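You operate a simulated robot arm through the tools that you are given. There is no shell and no other tool. Be economical: measure what you need, move in short steps, check, and stop when the job is done.

You run a simulated robot arm. Do the job below in one go: nothing can be reset, and whatever is moved stays where it is left.

## Task
Put one of the knobbed cream blocks from the top of the long steel table on top of the rolled belt there.
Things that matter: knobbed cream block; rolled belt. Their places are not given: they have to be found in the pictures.

It is judged by the outcome, as a careful person would: the job done as asked, and still so three seconds after it is handed in. It fails if anything else is knocked over, pushed out of place, dropped, spilled or broken.

## Robot
A 6-joint arm with a two-finger parallel gripper, fixed in place. Base frame: the origin is at the foot of the arm, x ahead of it, y to its left, z up; the work surface is at about z = 0. Readings come in cm, rad, newtons and seconds.
With the tool pointing down near the work surface it reaches from about 18 to 46 cm from the base axis. Its first joint turns from -1.222 to 1.222 rad. Payload 1.9 kg.
The tool frame sits at the grasp point between the pads (the TCP): z along the fingers, y along the line on which they close. The tips reach 2.3 cm beyond it. Largest opening 9.4 cm; finger width 3.8, thickness 1; the body of the gripper, 5.4 by 9.6 cm, starts 3.9 cm behind the TCP.
Orientation is that of the tool frame in the base frame, as a unit quaternion [x, y, z, w]. With the fingers straight down and closing along the base's y, the tool's x points along the base's -x, its y along +y and its z along -z.

## Interface
- The arm moves only by the tool apply_moves. Its argument "moves" is a list of rows, each a list of 7 numbers: the shift along the base's x, y, z in units of 20 mm (1.0 is 20 mm), then the turn, a rotation vector about the base's x, y, z in units of 8 degrees (1.0 is 8 degrees), then the opening, from 0 (shut) to 1 (fully open). In form: [[tx, ty, tz, rx, ry, rz, claw], ...]. A call has 1 to 10 rows; each row shifts and turns the commanded pose from where the row before left it. A call with a number of a shift or a turn outside -1 to 1 is refused whole. A row lasts 0.2 s, in which the tool goes at most 5 cm and 0.15 rad; a call with a longer step from one row to the next is refused whole, and so is a gripper value outside its range. Where a pose cannot be reached the arm comes as near as it can. A force on the tool above 40 N (or 10 N above the force at the start of the call, whichever is more), or a blocked arm, ends the call early, and 0.2 s more pass. Each finger travels about 10.8 cm/s and halts on what it meets, pressing with about 20 N; the grip force reading is that of the motor and also rises with nothing between the fingers. The clock runs only during rows and for 0.2 s after the last one: add rows that do not move to give the fingers time. The reply holds the time, the measured pose of the TCP, the force on the tool along the base axes, the opening and the grip force, in the units named above and with some noise, and new pictures: "pictures" is both (left out), scene, wrist or none.
- Cameras (640 x 400 px; columns grow to the right, rows downward): "scene" is fixed at [6.59, 31.56, 44.01]; the picture's right is [-0.70, -0.71, 0.00], its down [-0.29, 0.29, -0.91] and it looks along [0.65, -0.64, -0.41] (base axes); focal length 255 px, centre (320, 200). "wrist" rides on the gripper at [-3.9, 0, -4.4] in the tool frame; the picture's right is [0.00, -1.00, 0.00], its down [0.97, 0.00, -0.24] and it looks along [0.24, 0.00, 0.97] (tool axes); focal length 218 px, centre (320, 200).
- measure_at(camera, pixels): for up to 12 pixels [column, row] of the newest picture of that camera ("zoom" is the newest enlarged one), the place [x, y, z] in the base frame of the surface seen there, good to about 0.2 cm. No time passes.
- zoom(camera, box): a new picture of the part [left, top, right, bottom] of that camera's present view, enlarged. No time passes.
- hand_in(): hands the job in; it is judged then, once.

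Work in short steps. Measure before you move; look again where a grasp or a placing could have gone wrong, and mend it. You have 60 turns and 120 pictures in all, those below and enlarged ones among them. Open the gripper and draw the arm clear of the work before you hand the job in, unless the task says otherwise; then end with one line.

The tools are called after "Call:" as name(argument=value, ...) on one line, values as JSON. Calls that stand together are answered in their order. apply_moves: Moves the arm, as the interface text tells. Its arguments: {"type":"object","properties":{"moves":{"type":"array","items":{"type":"array","items":{"type":"number"}}},"pictures":{"type":"string","enum":["both","scene","wrist","none"]}},"required":["moves"]} The other tools are called the same way: measure_at (camera, pixels) gives the place of the surface under pixels of a picture; zoom (camera, box) takes an enlarged picture of a part of a camera's view; hand_in () hands the job in.

At the start:

```text
t: 0.0
ee_pos: [27.6, 1.82, 36.9]
tcp_rot: [0.001, 1.0, 0.001, 0.0]
contact_force: [-0.9, 0.4, -0.2]
gripper_width: 9.37
grip_force: 0.1
```

scene: 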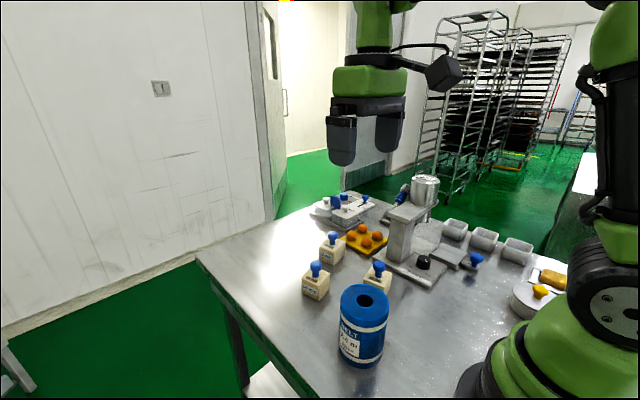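
wrist: 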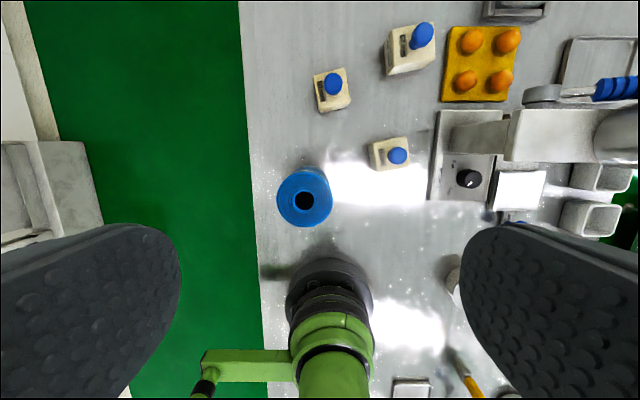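

The pictures show three cream blocks with blue knobs (wrist about (333,88), (397,155), (415,42)) and the blue rolled belt at (304,196). I'll zoom and measure them.

Call:
zoom(camera="scene", box=[280, 210, 440, 380])

Call:
measure_at(camera="wrist", pixels=[[333, 84], [315, 80], [345, 70], [350, 100], [322, 110], [397, 155], [378, 155], [285, 185], [325, 185], [304, 220], [304, 175], [304, 200]])

Call:
measure_at(camera="scene", pixels=[[317, 264], [316, 275], [308, 294], [320, 283], [379, 266], [375, 280], [368, 300], [345, 300], [385, 305], [333, 237], [332, 245], [350, 315]])

Call:
zoom(camera="wrist", box=[260, 10, 460, 240])

```text
2.35 times, centred on (360, 295) of scene
```

zoom: 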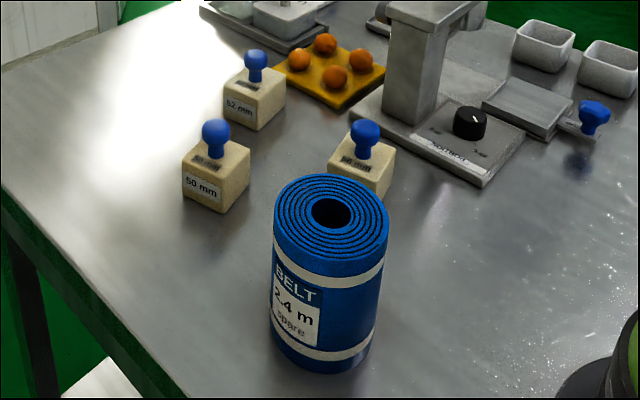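

```text
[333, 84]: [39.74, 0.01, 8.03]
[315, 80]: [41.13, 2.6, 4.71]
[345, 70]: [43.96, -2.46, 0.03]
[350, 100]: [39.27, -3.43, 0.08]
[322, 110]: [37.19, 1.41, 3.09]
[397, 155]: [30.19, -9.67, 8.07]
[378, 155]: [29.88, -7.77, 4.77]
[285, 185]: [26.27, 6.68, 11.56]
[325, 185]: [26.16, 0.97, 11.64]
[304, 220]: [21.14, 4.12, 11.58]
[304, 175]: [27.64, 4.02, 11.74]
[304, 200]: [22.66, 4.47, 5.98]
```

```text
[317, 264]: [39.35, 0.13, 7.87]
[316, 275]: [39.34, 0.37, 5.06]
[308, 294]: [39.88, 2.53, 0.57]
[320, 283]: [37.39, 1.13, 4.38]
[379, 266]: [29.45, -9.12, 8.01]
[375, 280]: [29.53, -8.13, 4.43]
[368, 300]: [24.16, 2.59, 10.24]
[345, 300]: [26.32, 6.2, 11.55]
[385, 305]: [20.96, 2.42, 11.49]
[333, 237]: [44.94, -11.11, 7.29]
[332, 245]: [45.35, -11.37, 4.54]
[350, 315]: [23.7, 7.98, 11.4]
```

```text
1.74 times, centred on (360, 125) of wrist
```

zoom: 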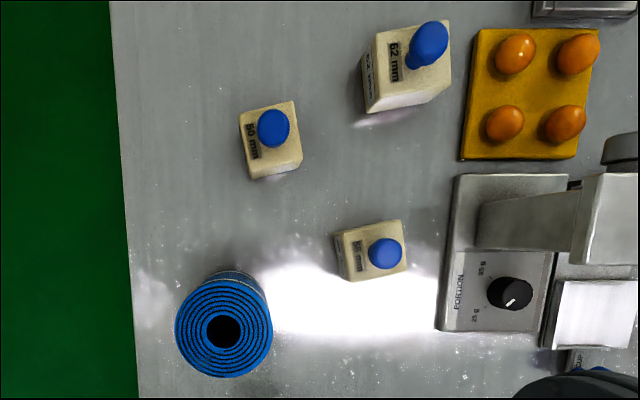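

Block A (wrist (333,88)) is isolated and suits best; the belt top is at z≈11.6. I'll measure its top corners and the belt rim in the enlarged wrist picture.

Call:
measure_at(camera="zoom", pixels=[[242, 117], [291, 104], [299, 155], [252, 171], [274, 120], [274, 135], [180, 330], [268, 330], [222, 285], [222, 372], [205, 330], [245, 330]])

```text
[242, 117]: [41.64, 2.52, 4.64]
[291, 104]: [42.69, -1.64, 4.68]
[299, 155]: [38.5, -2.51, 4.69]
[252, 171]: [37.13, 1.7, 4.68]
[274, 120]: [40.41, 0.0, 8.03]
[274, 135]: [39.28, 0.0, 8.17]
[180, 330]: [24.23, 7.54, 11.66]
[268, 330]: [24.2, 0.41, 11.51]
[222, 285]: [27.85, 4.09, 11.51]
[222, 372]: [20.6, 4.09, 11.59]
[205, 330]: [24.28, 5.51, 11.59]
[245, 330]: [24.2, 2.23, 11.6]
```

Block A: centre (40.0, 0.0), top z 4.7, yaw about +12°, knob top about 8.2. Belt: centre (24.2, 4.0), top z 11.6. I go above the block, turning 12°.

Call:
apply_moves(moves=[[0.62, -0.091, -1, 0, 0, 0.15, 1], [0.62, -0.091, -1, 0, 0, 0.15, 1], [0.62, -0.091, -1, 0, 0, 0.15, 1], [0.62, -0.091, -1, 0, 0, 0.15, 1], [0.62, -0.091, -1, 0, 0, 0.15, 1], [0.62, -0.091, -1, 0, 0, 0.15, 1], [0.62, -0.091, -1, 0, 0, 0.15, 1], [0.62, -0.091, -1, 0, 0, 0.15, 1], [0.62, -0.091, -1, 0, 0, 0.15, 1], [0.62, -0.091, -1, 0, 0, 0.15, 1]])

```text
t: 2.2
ee_pos: [39.86, -0.03, 16.77]
tcp_rot: [-0.104, 0.995, 0.001, 0.0]
contact_force: [-1.0, 0.5, 0.0]
gripper_width: 9.39
grip_force: 0.1
```

scene: 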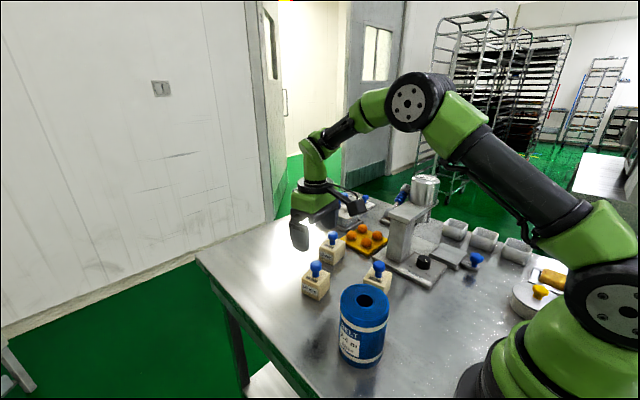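
wrist: 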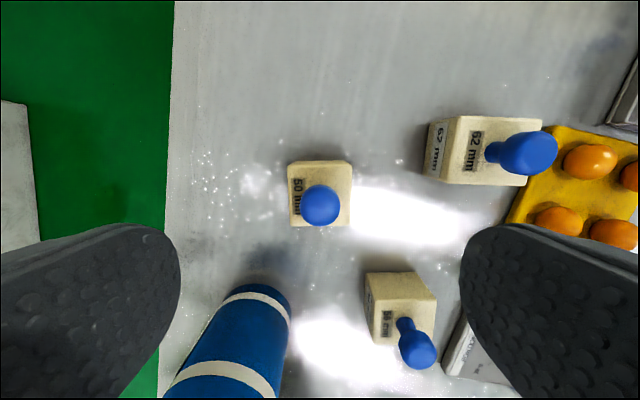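

The block is now square to the wrist view at (320,194). I re-measure its top corners and knob before descending.

Call:
measure_at(camera="wrist", pixels=[[292, 164], [349, 164], [347, 223], [294, 223], [320, 200], [320, 190], [320, 215], [430, 185], [395, 285], [366, 275]])

```text
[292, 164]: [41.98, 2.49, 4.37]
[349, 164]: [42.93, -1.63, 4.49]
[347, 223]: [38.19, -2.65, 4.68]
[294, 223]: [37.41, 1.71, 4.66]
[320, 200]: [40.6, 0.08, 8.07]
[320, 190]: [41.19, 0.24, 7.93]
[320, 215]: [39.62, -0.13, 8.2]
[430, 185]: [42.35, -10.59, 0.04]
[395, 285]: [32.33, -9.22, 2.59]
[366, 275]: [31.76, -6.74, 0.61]
```

Centre (40.1, 0.0) confirmed, and the finger paths at y≈±5 are clear. I descend to z≈5.0.

Call:
apply_moves(moves=[[0.1, 0, -1, 0, 0, 0, 1], [0, 0, -1, 0, 0, 0, 1], [0, 0, -1, 0, 0, 0, 1], [0, 0, -1, 0, 0, 0, 1], [0, 0, -0.9, 0, 0, 0, 1], [0, 0, -0.5, 0, 0, 0, 1], [0, 0, -0.45, 0, 0, 0, 1], [0, 0, 0, 0, 0, 0, 1]])

```text
t: 4.0
ee_pos: [40.1, -0.02, 5.08]
tcp_rot: [-0.105, 0.995, 0.001, 0.001]
contact_force: [0.0, -0.1, -0.1]
gripper_width: 9.38
grip_force: 0.2
```

scene: 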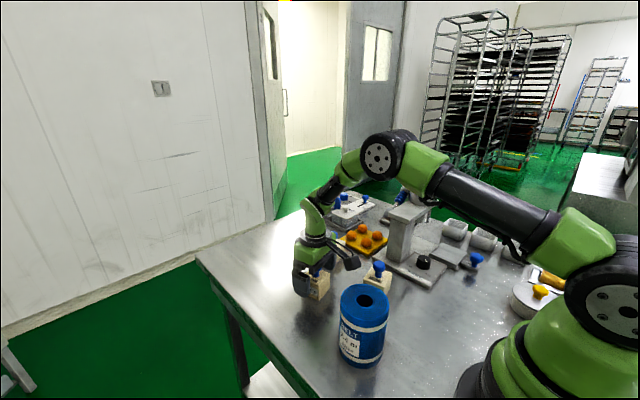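
wrist: 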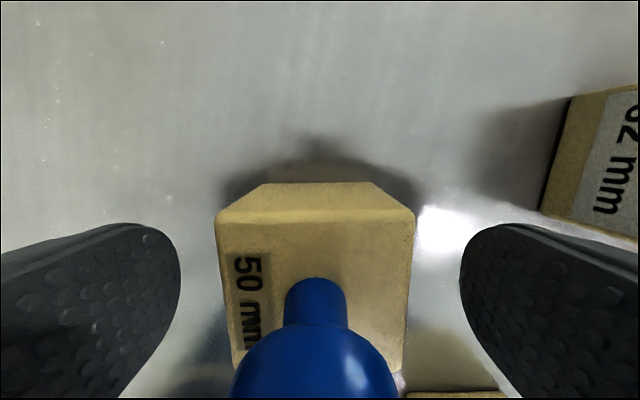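

The block sits centred between the pads with no contact force. I close the fingers.

Call:
apply_moves(moves=[[0, 0, 0, 0, 0, 0, 0.7], [0, 0, 0, 0, 0, 0, 0.5], [0, 0, 0, 0, 0, 0, 0.3], [0, 0, 0, 0, 0, 0, 0.3], [0, 0, 0, 0, 0, 0, 0.3]], pictures="wrist")

```text
t: 5.2
ee_pos: [40.14, -0.1, 5.05]
tcp_rot: [-0.104, 0.995, 0.001, -0.001]
contact_force: [0.4, 0.3, 0.3]
gripper_width: 4.98
grip_force: 20.5
```

wrist: 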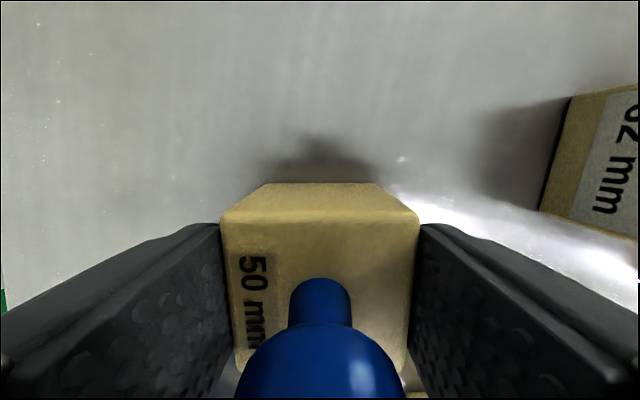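

Gripped at 4.98 cm with 20 N. I lift straight up about 16 cm.

Call:
apply_moves(moves=[[0, 0, 0.4, 0, 0, 0, 0.3], [0, 0, 0.8, 0, 0, 0, 0.3], [0, 0, 1, 0, 0, 0, 0.3], [0, 0, 1, 0, 0, 0, 0.3], [0, 0, 1, 0, 0, 0, 0.3], [0, 0, 1, 0, 0, 0, 0.3], [0, 0, 1, 0, 0, 0, 0.3], [0, 0, 1, 0, 0, 0, 0.3], [0, 0, 0.8, 0, 0, 0, 0.3], [0, 0, 0.2, 0, 0, 0, 0.3]])

```text
t: 7.4
ee_pos: [40.3, -0.01, 21.53]
tcp_rot: [-0.105, 0.994, 0.0, -0.001]
contact_force: [-1.3, -0.4, 0.4]
gripper_width: 2.82
grip_force: 0.0
```

scene: 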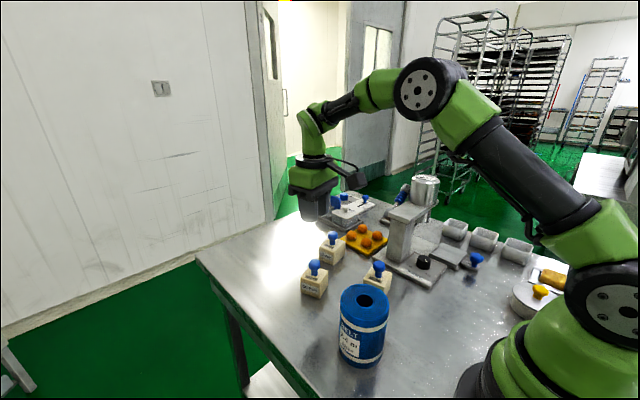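
wrist: 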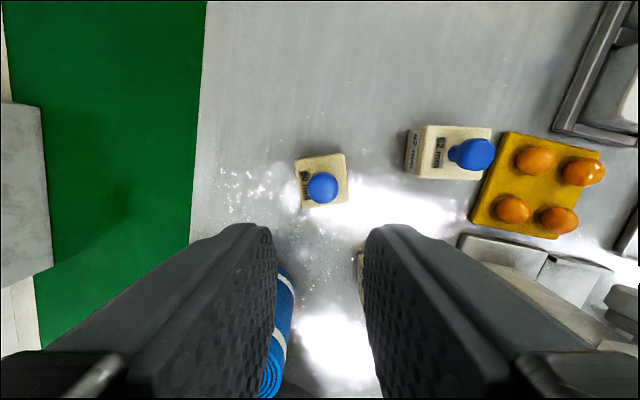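

The fingers slipped off: the block still stands on the table at wrist (322,185), slightly turned. I open the gripper over it and look closer; the knob may be the proper handle.

Call:
apply_moves(moves=[[0, 0, -0.7, 0, 0, 0, 0.6], [0, 0, -0.7, 0, 0, 0, 0.6], [0, 0, -0.7, 0, 0, 0, 0.7]], pictures="wrist")

Call:
zoom(camera="scene", box=[280, 220, 360, 310])

Call:
zoom(camera="wrist", box=[270, 130, 380, 230])

```text
t: 8.2
ee_pos: [40.24, -0.01, 17.36]
tcp_rot: [-0.105, 0.994, 0.001, 0.001]
contact_force: [0.0, -0.2, -0.9]
gripper_width: 6.57
grip_force: 0.0
```

wrist: 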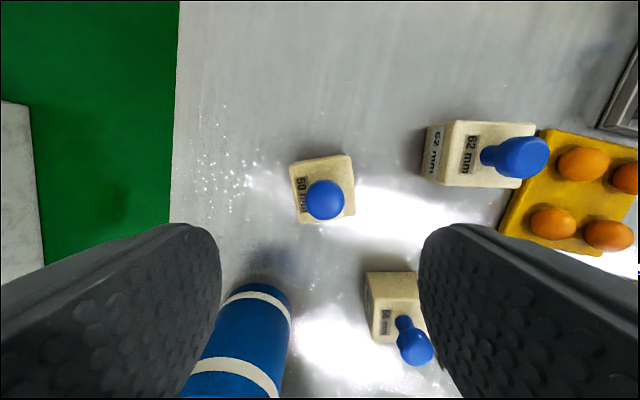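

```text
4.44 times, centred on (320, 265) of scene
```

zoom: 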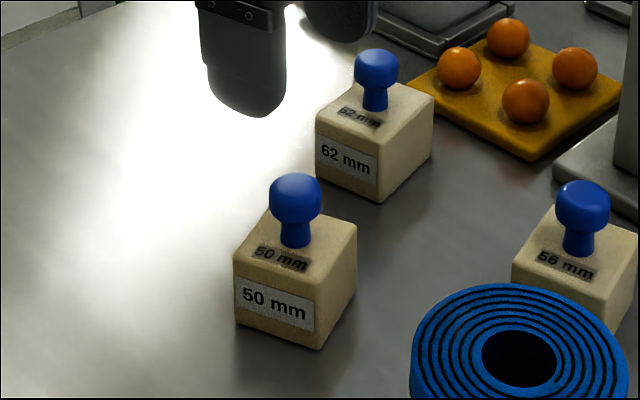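

```text
4.00 times, centred on (325, 180) of wrist
```

zoom: 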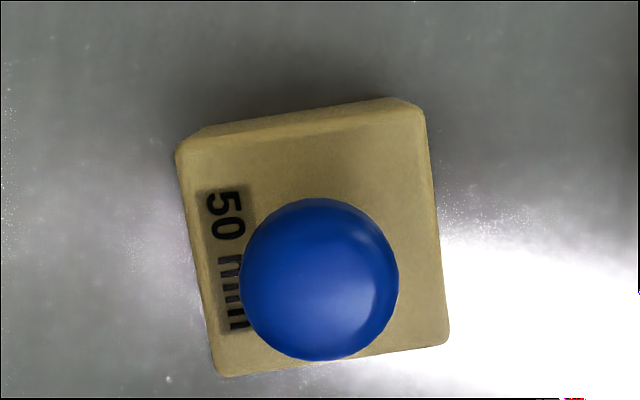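

The block stands upright, knob intact; I measure knob and top corners in the enlarged wrist picture.

Call:
measure_at(camera="zoom", pixels=[[185, 155], [415, 118], [440, 335], [222, 365], [248, 280], [392, 280], [320, 205], [320, 280], [320, 352], [320, 240]])

```text
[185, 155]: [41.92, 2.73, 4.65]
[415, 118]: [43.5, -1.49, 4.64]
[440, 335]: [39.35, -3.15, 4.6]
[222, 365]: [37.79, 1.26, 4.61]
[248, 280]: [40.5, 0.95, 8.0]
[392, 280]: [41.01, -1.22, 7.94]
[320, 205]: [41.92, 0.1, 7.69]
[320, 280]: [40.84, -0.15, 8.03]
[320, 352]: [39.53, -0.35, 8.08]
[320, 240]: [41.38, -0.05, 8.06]
```

Knob centre is about (40.7, −0.15), 2.3 cm wide, z≈6.2–8.1; block yaw now ≈20°. I align and descend so the pads surround the knob, tips just above the block's top (TCP z≈7.2).

Call:
apply_moves(moves=[[0.22, -0.07, -0.8, 0, 0, 0.5, 0.6], [0, 0, -1, 0, 0, 0.5, 0.6], [0, 0, -1, 0, 0, 0, 0.6], [0, 0, -1, 0, 0, 0, 0.6], [0, 0, -0.7, 0, 0, 0, 0.6], [0, 0, -0.5, 0, 0, 0, 0.6], [0, 0, 0, 0, 0, 0, 0.6]])

```text
t: 9.8
ee_pos: [40.61, -0.18, 7.39]
tcp_rot: [-0.173, 0.985, 0.001, 0.001]
contact_force: [0.5, 0.7, -0.5]
gripper_width: 5.64
grip_force: 0.0
```

scene: 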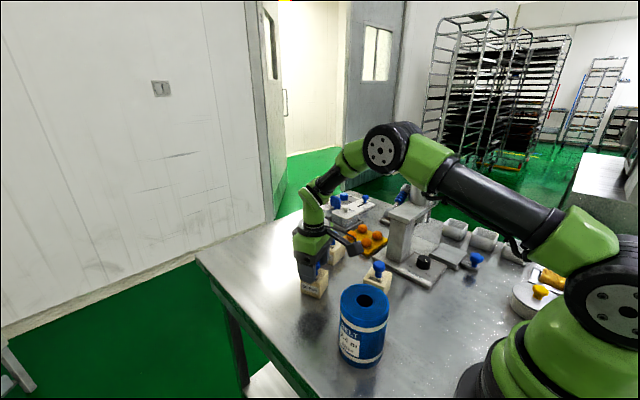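
wrist: 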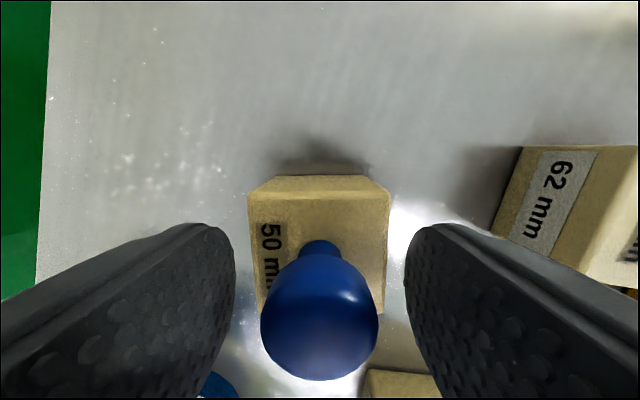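

The knob is centred between the pads. I close fully and then lift only ~0.8 cm to test the hold.

Call:
apply_moves(moves=[[0, 0, -0.08, 0, 0, 0, 0.4], [0, 0, 0, 0, 0, 0, 0.2], [0, 0, 0, 0, 0, 0, 0], [0, 0, 0, 0, 0, 0, 0], [0, 0, 0, 0, 0, 0, 0], [0, 0, 0.1, 0, 0, 0, 0], [0, 0, 0.15, 0, 0, 0, 0], [0, 0, 0.15, 0, 0, 0, 0], [0, 0, 0, 0, 0, 0, 0]])

Call:
zoom(camera="scene", box=[280, 220, 360, 310])

```text
t: 11.8
ee_pos: [40.64, -0.03, 7.94]
tcp_rot: [-0.173, 0.985, 0.001, 0.0]
contact_force: [-0.3, -0.4, -1.1]
gripper_width: 2.6
grip_force: 20.2
```

scene: 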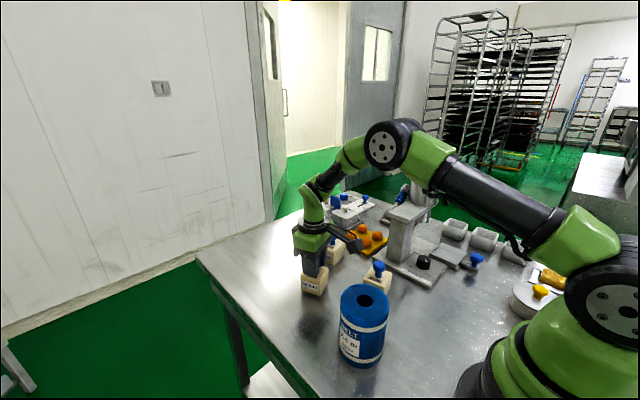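
wrist: 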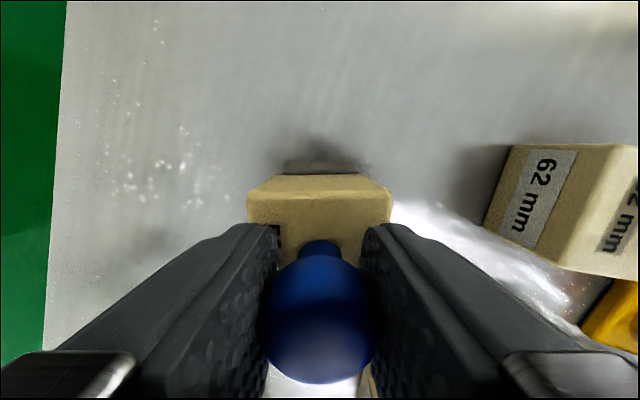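

```text
4.44 times, centred on (320, 265) of scene
```

zoom: 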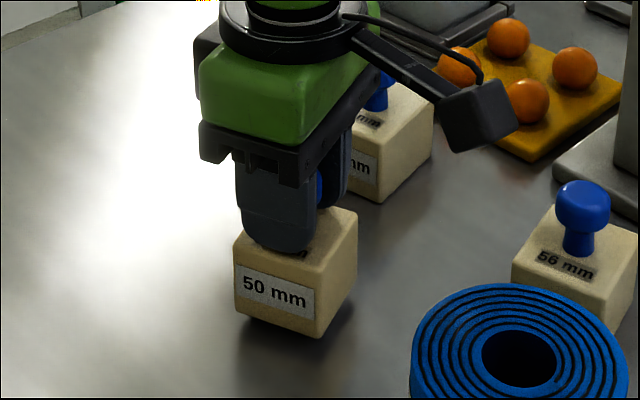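

The block is off the table (shadow beneath, bottom raised), grip 20 N at 2.6 cm on the knob. I lift on gently.

Call:
apply_moves(moves=[[0, 0, 0.3, 0, 0, 0, 0], [0, 0, 0.5, 0, 0, 0, 0], [0, 0, 0.6, 0, 0, 0, 0], [0, 0, 0.6, 0, 0, 0, 0], [0, 0, 0.6, 0, 0, 0, 0], [0, 0, 0.6, 0, 0, 0, 0], [0, 0, 0.5, 0, 0, 0, 0], [0, 0, 0.3, 0, 0, 0, 0]])

```text
t: 13.6
ee_pos: [40.52, -0.25, 15.87]
tcp_rot: [-0.174, 0.985, 0.002, 0.001]
contact_force: [0.5, 0.3, -0.8]
gripper_width: 2.61
grip_force: 19.8
```

scene: 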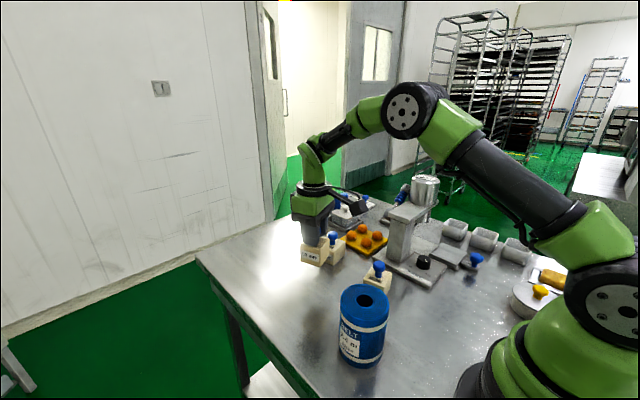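
wrist: 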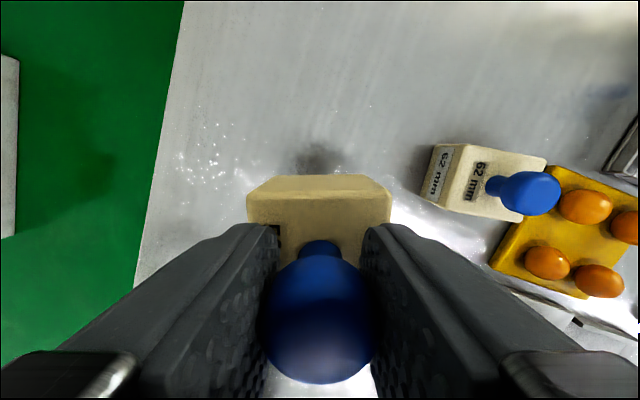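

Held well, unchanged in the view. I lift to z≈22.5 so the block's bottom clears the belt (needs TCP > 18.9).

Call:
apply_moves(moves=[[0, 0, 0.3, 0, 0, 0, 0], [0, 0, 0.6, 0, 0, 0, 0], [0, 0, 0.7, 0, 0, 0, 0], [0, 0, 0.7, 0, 0, 0, 0], [0, 0, 0.6, 0, 0, 0, 0], [0, 0, 0.4, 0, 0, 0, 0]], pictures="none")

Call:
apply_moves(moves=[[-0.4, 0.1, 0, 0, 0, 0, 0], [-0.8, 0.2, 0, 0, 0, 0, 0], [-0.95, 0.26, 0, 0, 0, 0, 0], [-0.95, 0.26, 0, 0, 0, 0, 0], [-0.95, 0.26, 0, 0, 0, 0, 0], [-0.95, 0.26, 0, 0, 0, 0, 0], [-0.95, 0.26, 0, 0, 0, 0, 0], [-0.95, 0.26, 0, 0, 0, 0, 0], [-0.8, 0.17, 0, 0, 0, 0, 0], [-0.45, 0.1, 0, 0, 0, 0, 0]])

```text
t: 15.0
ee_pos: [40.53, -0.17, 22.51]
tcp_rot: [-0.174, 0.985, 0.001, 0.0]
contact_force: [0.3, -0.7, -1.1]
gripper_width: 2.58
grip_force: 20.0
```

```text
t: 17.2
ee_pos: [24.29, 4.17, 22.61]
tcp_rot: [-0.174, 0.985, 0.001, 0.0]
contact_force: [-0.7, 0.2, -2.1]
gripper_width: 2.59
grip_force: 20.1
```

scene: 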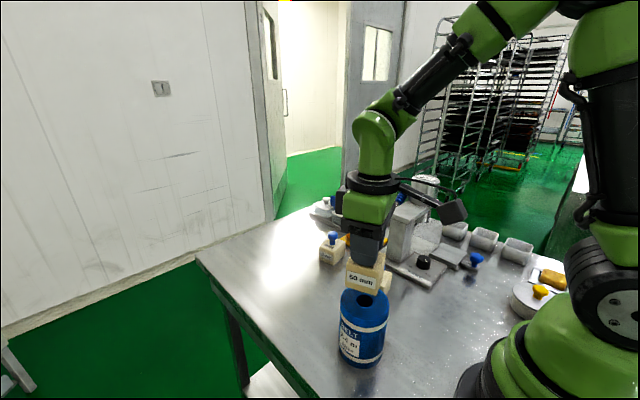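
wrist: 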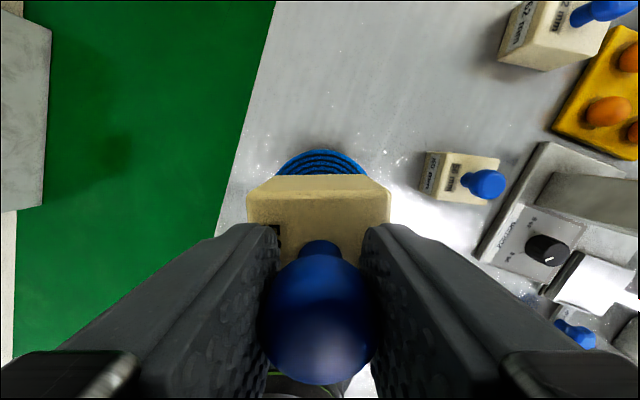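

The block is over the belt at TCP (24.3, 4.2, 22.6). I check its bottom edge height and the belt with a close look.

Call:
zoom(camera="scene", box=[315, 230, 415, 330])

Call:
measure_at(camera="scene", pixels=[[350, 286], [374, 292], [384, 282], [347, 267], [346, 305], [381, 305]])

```text
4.00 times, centred on (365, 280) of scene
```

zoom: 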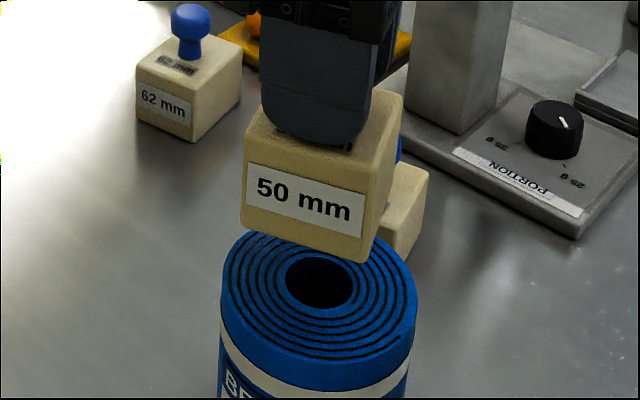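

```text
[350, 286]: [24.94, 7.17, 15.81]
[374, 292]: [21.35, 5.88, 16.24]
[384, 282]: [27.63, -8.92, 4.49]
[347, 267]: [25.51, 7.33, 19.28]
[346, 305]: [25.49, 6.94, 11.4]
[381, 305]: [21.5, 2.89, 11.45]
```

The bottom is at about z=15.4 and centred over the belt (~(24.1, 4.2)). I lower by 3.4 cm, slowing, then check.

Call:
apply_moves(moves=[[0, -0.05, -0.3, 0, 0, 0, 0], [0, 0, -0.4, 0, 0, 0, 0], [0, 0, -0.4, 0, 0, 0, 0], [0, 0, -0.3, 0, 0, 0, 0], [0, 0, -0.2, 0, 0, 0, 0], [0, 0, -0.1, 0, 0, 0, 0], [0, 0, 0, 0, 0, 0, 0]], pictures="scene")

Call:
zoom(camera="scene", box=[315, 250, 415, 350])

```text
t: 18.8
ee_pos: [24.29, 4.06, 19.33]
tcp_rot: [-0.172, 0.985, 0.0, -0.001]
contact_force: [-0.7, 0.9, -1.1]
gripper_width: 2.58
grip_force: 20.5
```

scene: 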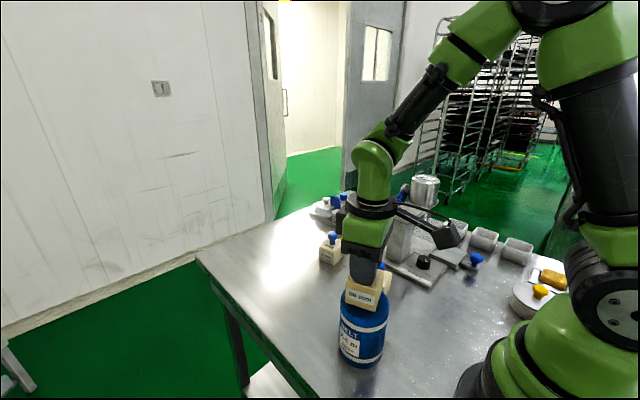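

```text
4.00 times, centred on (365, 300) of scene
```

zoom: 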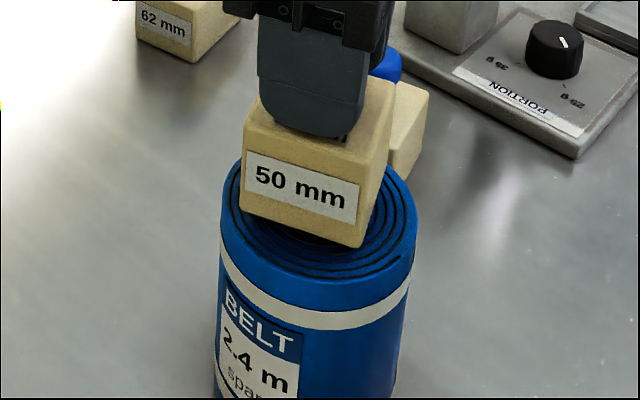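

Still about 0.5 cm above the belt, well centred. I lower in tiny steps and watch the force.

Call:
apply_moves(moves=[[0, 0, -0.06, 0, 0, 0, 0], [0, 0, -0.06, 0, 0, 0, 0], [0, 0, -0.05, 0, 0, 0, 0], [0, 0, -0.04, 0, 0, 0, 0], [0, 0, 0, 0, 0, 0, 0]], pictures="scene")

Call:
zoom(camera="scene", box=[315, 250, 415, 350])

```text
t: 20.0
ee_pos: [24.18, 3.98, 18.91]
tcp_rot: [-0.173, 0.985, 0.001, -0.001]
contact_force: [-0.1, -0.3, -0.9]
gripper_width: 2.59
grip_force: 20.1
```

scene: 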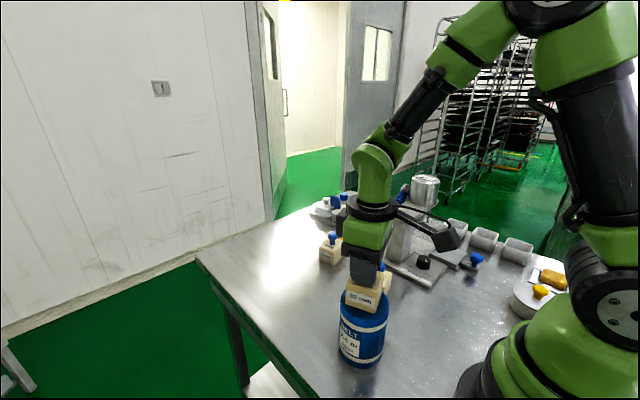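

```text
4.00 times, centred on (365, 300) of scene
```

zoom: 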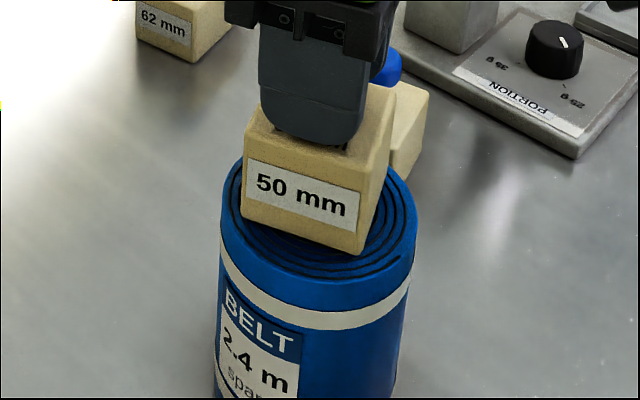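

No contact force yet (z-force −0.9, just the load). I lower a little more, in 0.6 mm steps.

Call:
apply_moves(moves=[[0, 0, -0.03, 0, 0, 0, 0], [0, 0, -0.03, 0, 0, 0, 0], [0, 0, 0, 0, 0, 0, 0]], pictures="none")

Call:
apply_moves(moves=[[0, 0, -0.03, 0, 0, 0, 0], [0, 0, -0.03, 0, 0, 0, 0], [0, 0, 0, 0, 0, 0, 0]], pictures="none")

```text
t: 20.8
ee_pos: [24.28, 3.91, 18.72]
tcp_rot: [-0.173, 0.985, 0.002, 0.0]
contact_force: [-2.9, -0.7, 16.1]
gripper_width: 2.59
grip_force: 19.5
```

```text
t: 21.6
ee_pos: [24.31, 4.07, 18.44]
tcp_rot: [-0.174, 0.985, 0.001, 0.0]
contact_force: [-1.0, 1.6, 19.1]
gripper_width: 2.57
grip_force: 19.9
```

Contact made (16–19 N up). I ease up slightly and open slowly.

Call:
apply_moves(moves=[[0, 0, 0.06, 0, 0, 0, 0], [0, 0, 0, 0, 0, 0, 0.27], [0, 0, 0, 0, 0, 0, 0.35], [0, 0, 0, 0, 0, 0, 0.5], [0, 0, 0, 0, 0, 0, 0.6], [0, 0, 0, 0, 0, 0, 0.6]])

Call:
zoom(camera="scene", box=[315, 250, 415, 350])

```text
t: 23.0
ee_pos: [24.41, 4.13, 18.56]
tcp_rot: [-0.174, 0.985, 0.0, -0.001]
contact_force: [-0.5, -0.1, 0.0]
gripper_width: 5.62
grip_force: 0.0
```

scene: 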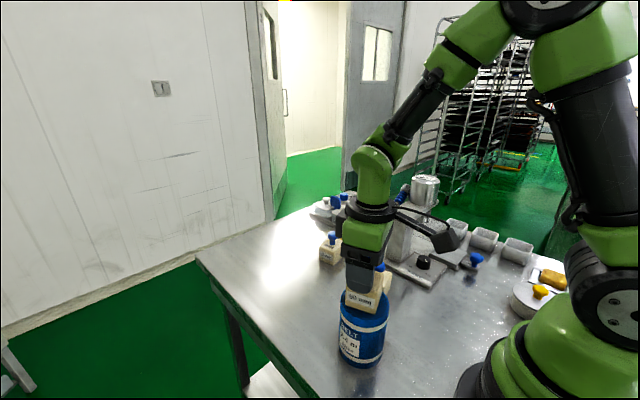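
wrist: 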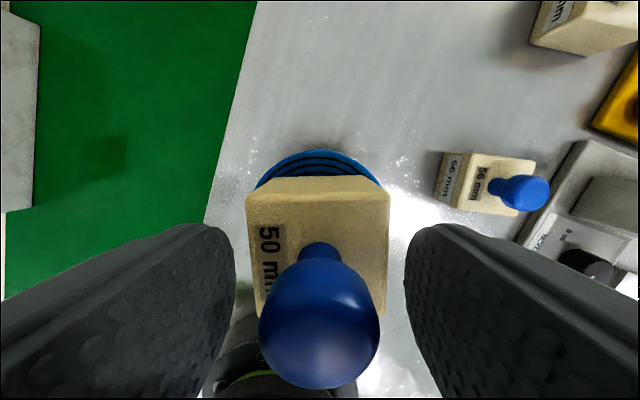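

```text
4.00 times, centred on (365, 300) of scene
```

zoom: 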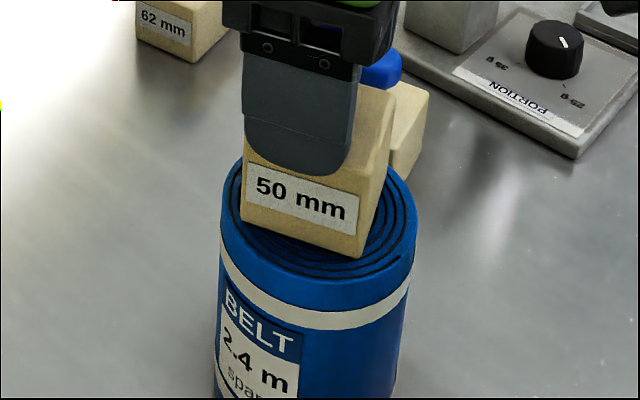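

The block rests on the belt and the pads are clear of the knob. I rise straight up.

Call:
apply_moves(moves=[[0, 0, 0.3, 0, 0, 0, 0.6], [0, 0, 0.6, 0, 0, 0, 0.6], [0, 0, 1, 0, 0, 0, 0.6], [0, 0, 1, 0, 0, 0, 0.6], [0, 0, 1, 0, 0, 0, 0.8], [0, 0, 1, 0, 0, 0, 1], [0, 0, 1, 0, 0, 0, 1], [0, 0, 1, 0, 0, 0, 1], [0, 0, 0.5, 0, 0, 0, 1], [0, 0, 0, 0, 0, 0, 1]])

Call:
zoom(camera="scene", box=[300, 230, 420, 380])

```text
t: 25.2
ee_pos: [24.34, 3.89, 33.56]
tcp_rot: [-0.173, 0.985, 0.001, -0.001]
contact_force: [-0.6, -0.3, -1.0]
gripper_width: 9.38
grip_force: 0.1
```

scene: 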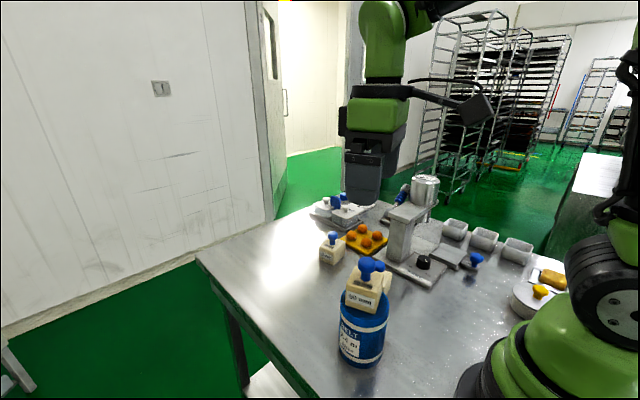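
wrist: 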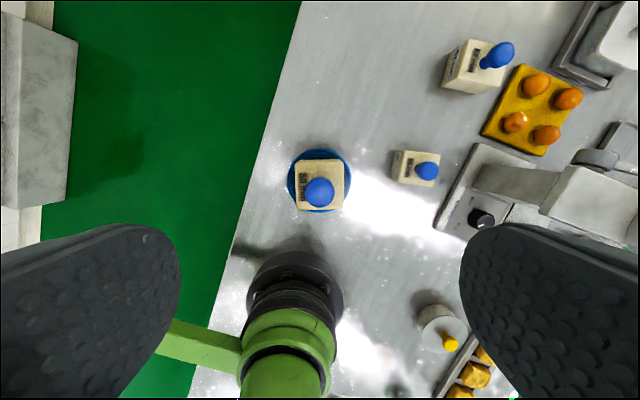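

```text
2.67 times, centred on (360, 305) of scene
```

zoom: 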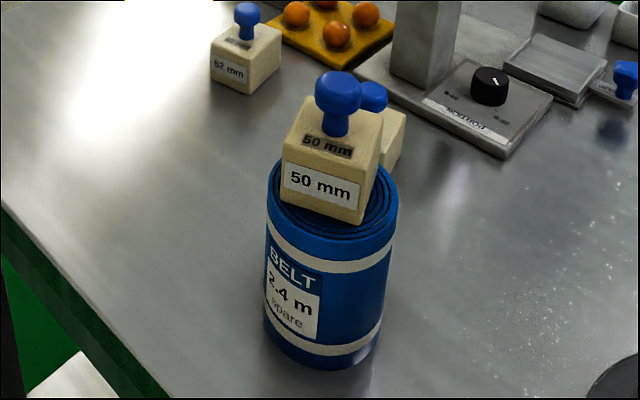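

The block stands upright and centred on the belt, the arm is well clear at z 33.6, and nothing else has moved. I hand it in.

Call:
hand_in()

```text
The job is handed in.
```

The 50 mm knobbed cream block is standing upright and centred on the rolled belt, and the arm is clear with the gripper open; my first grip on the block's sides slipped and turned it slightly on the table, so I lifted it by the knob instead.
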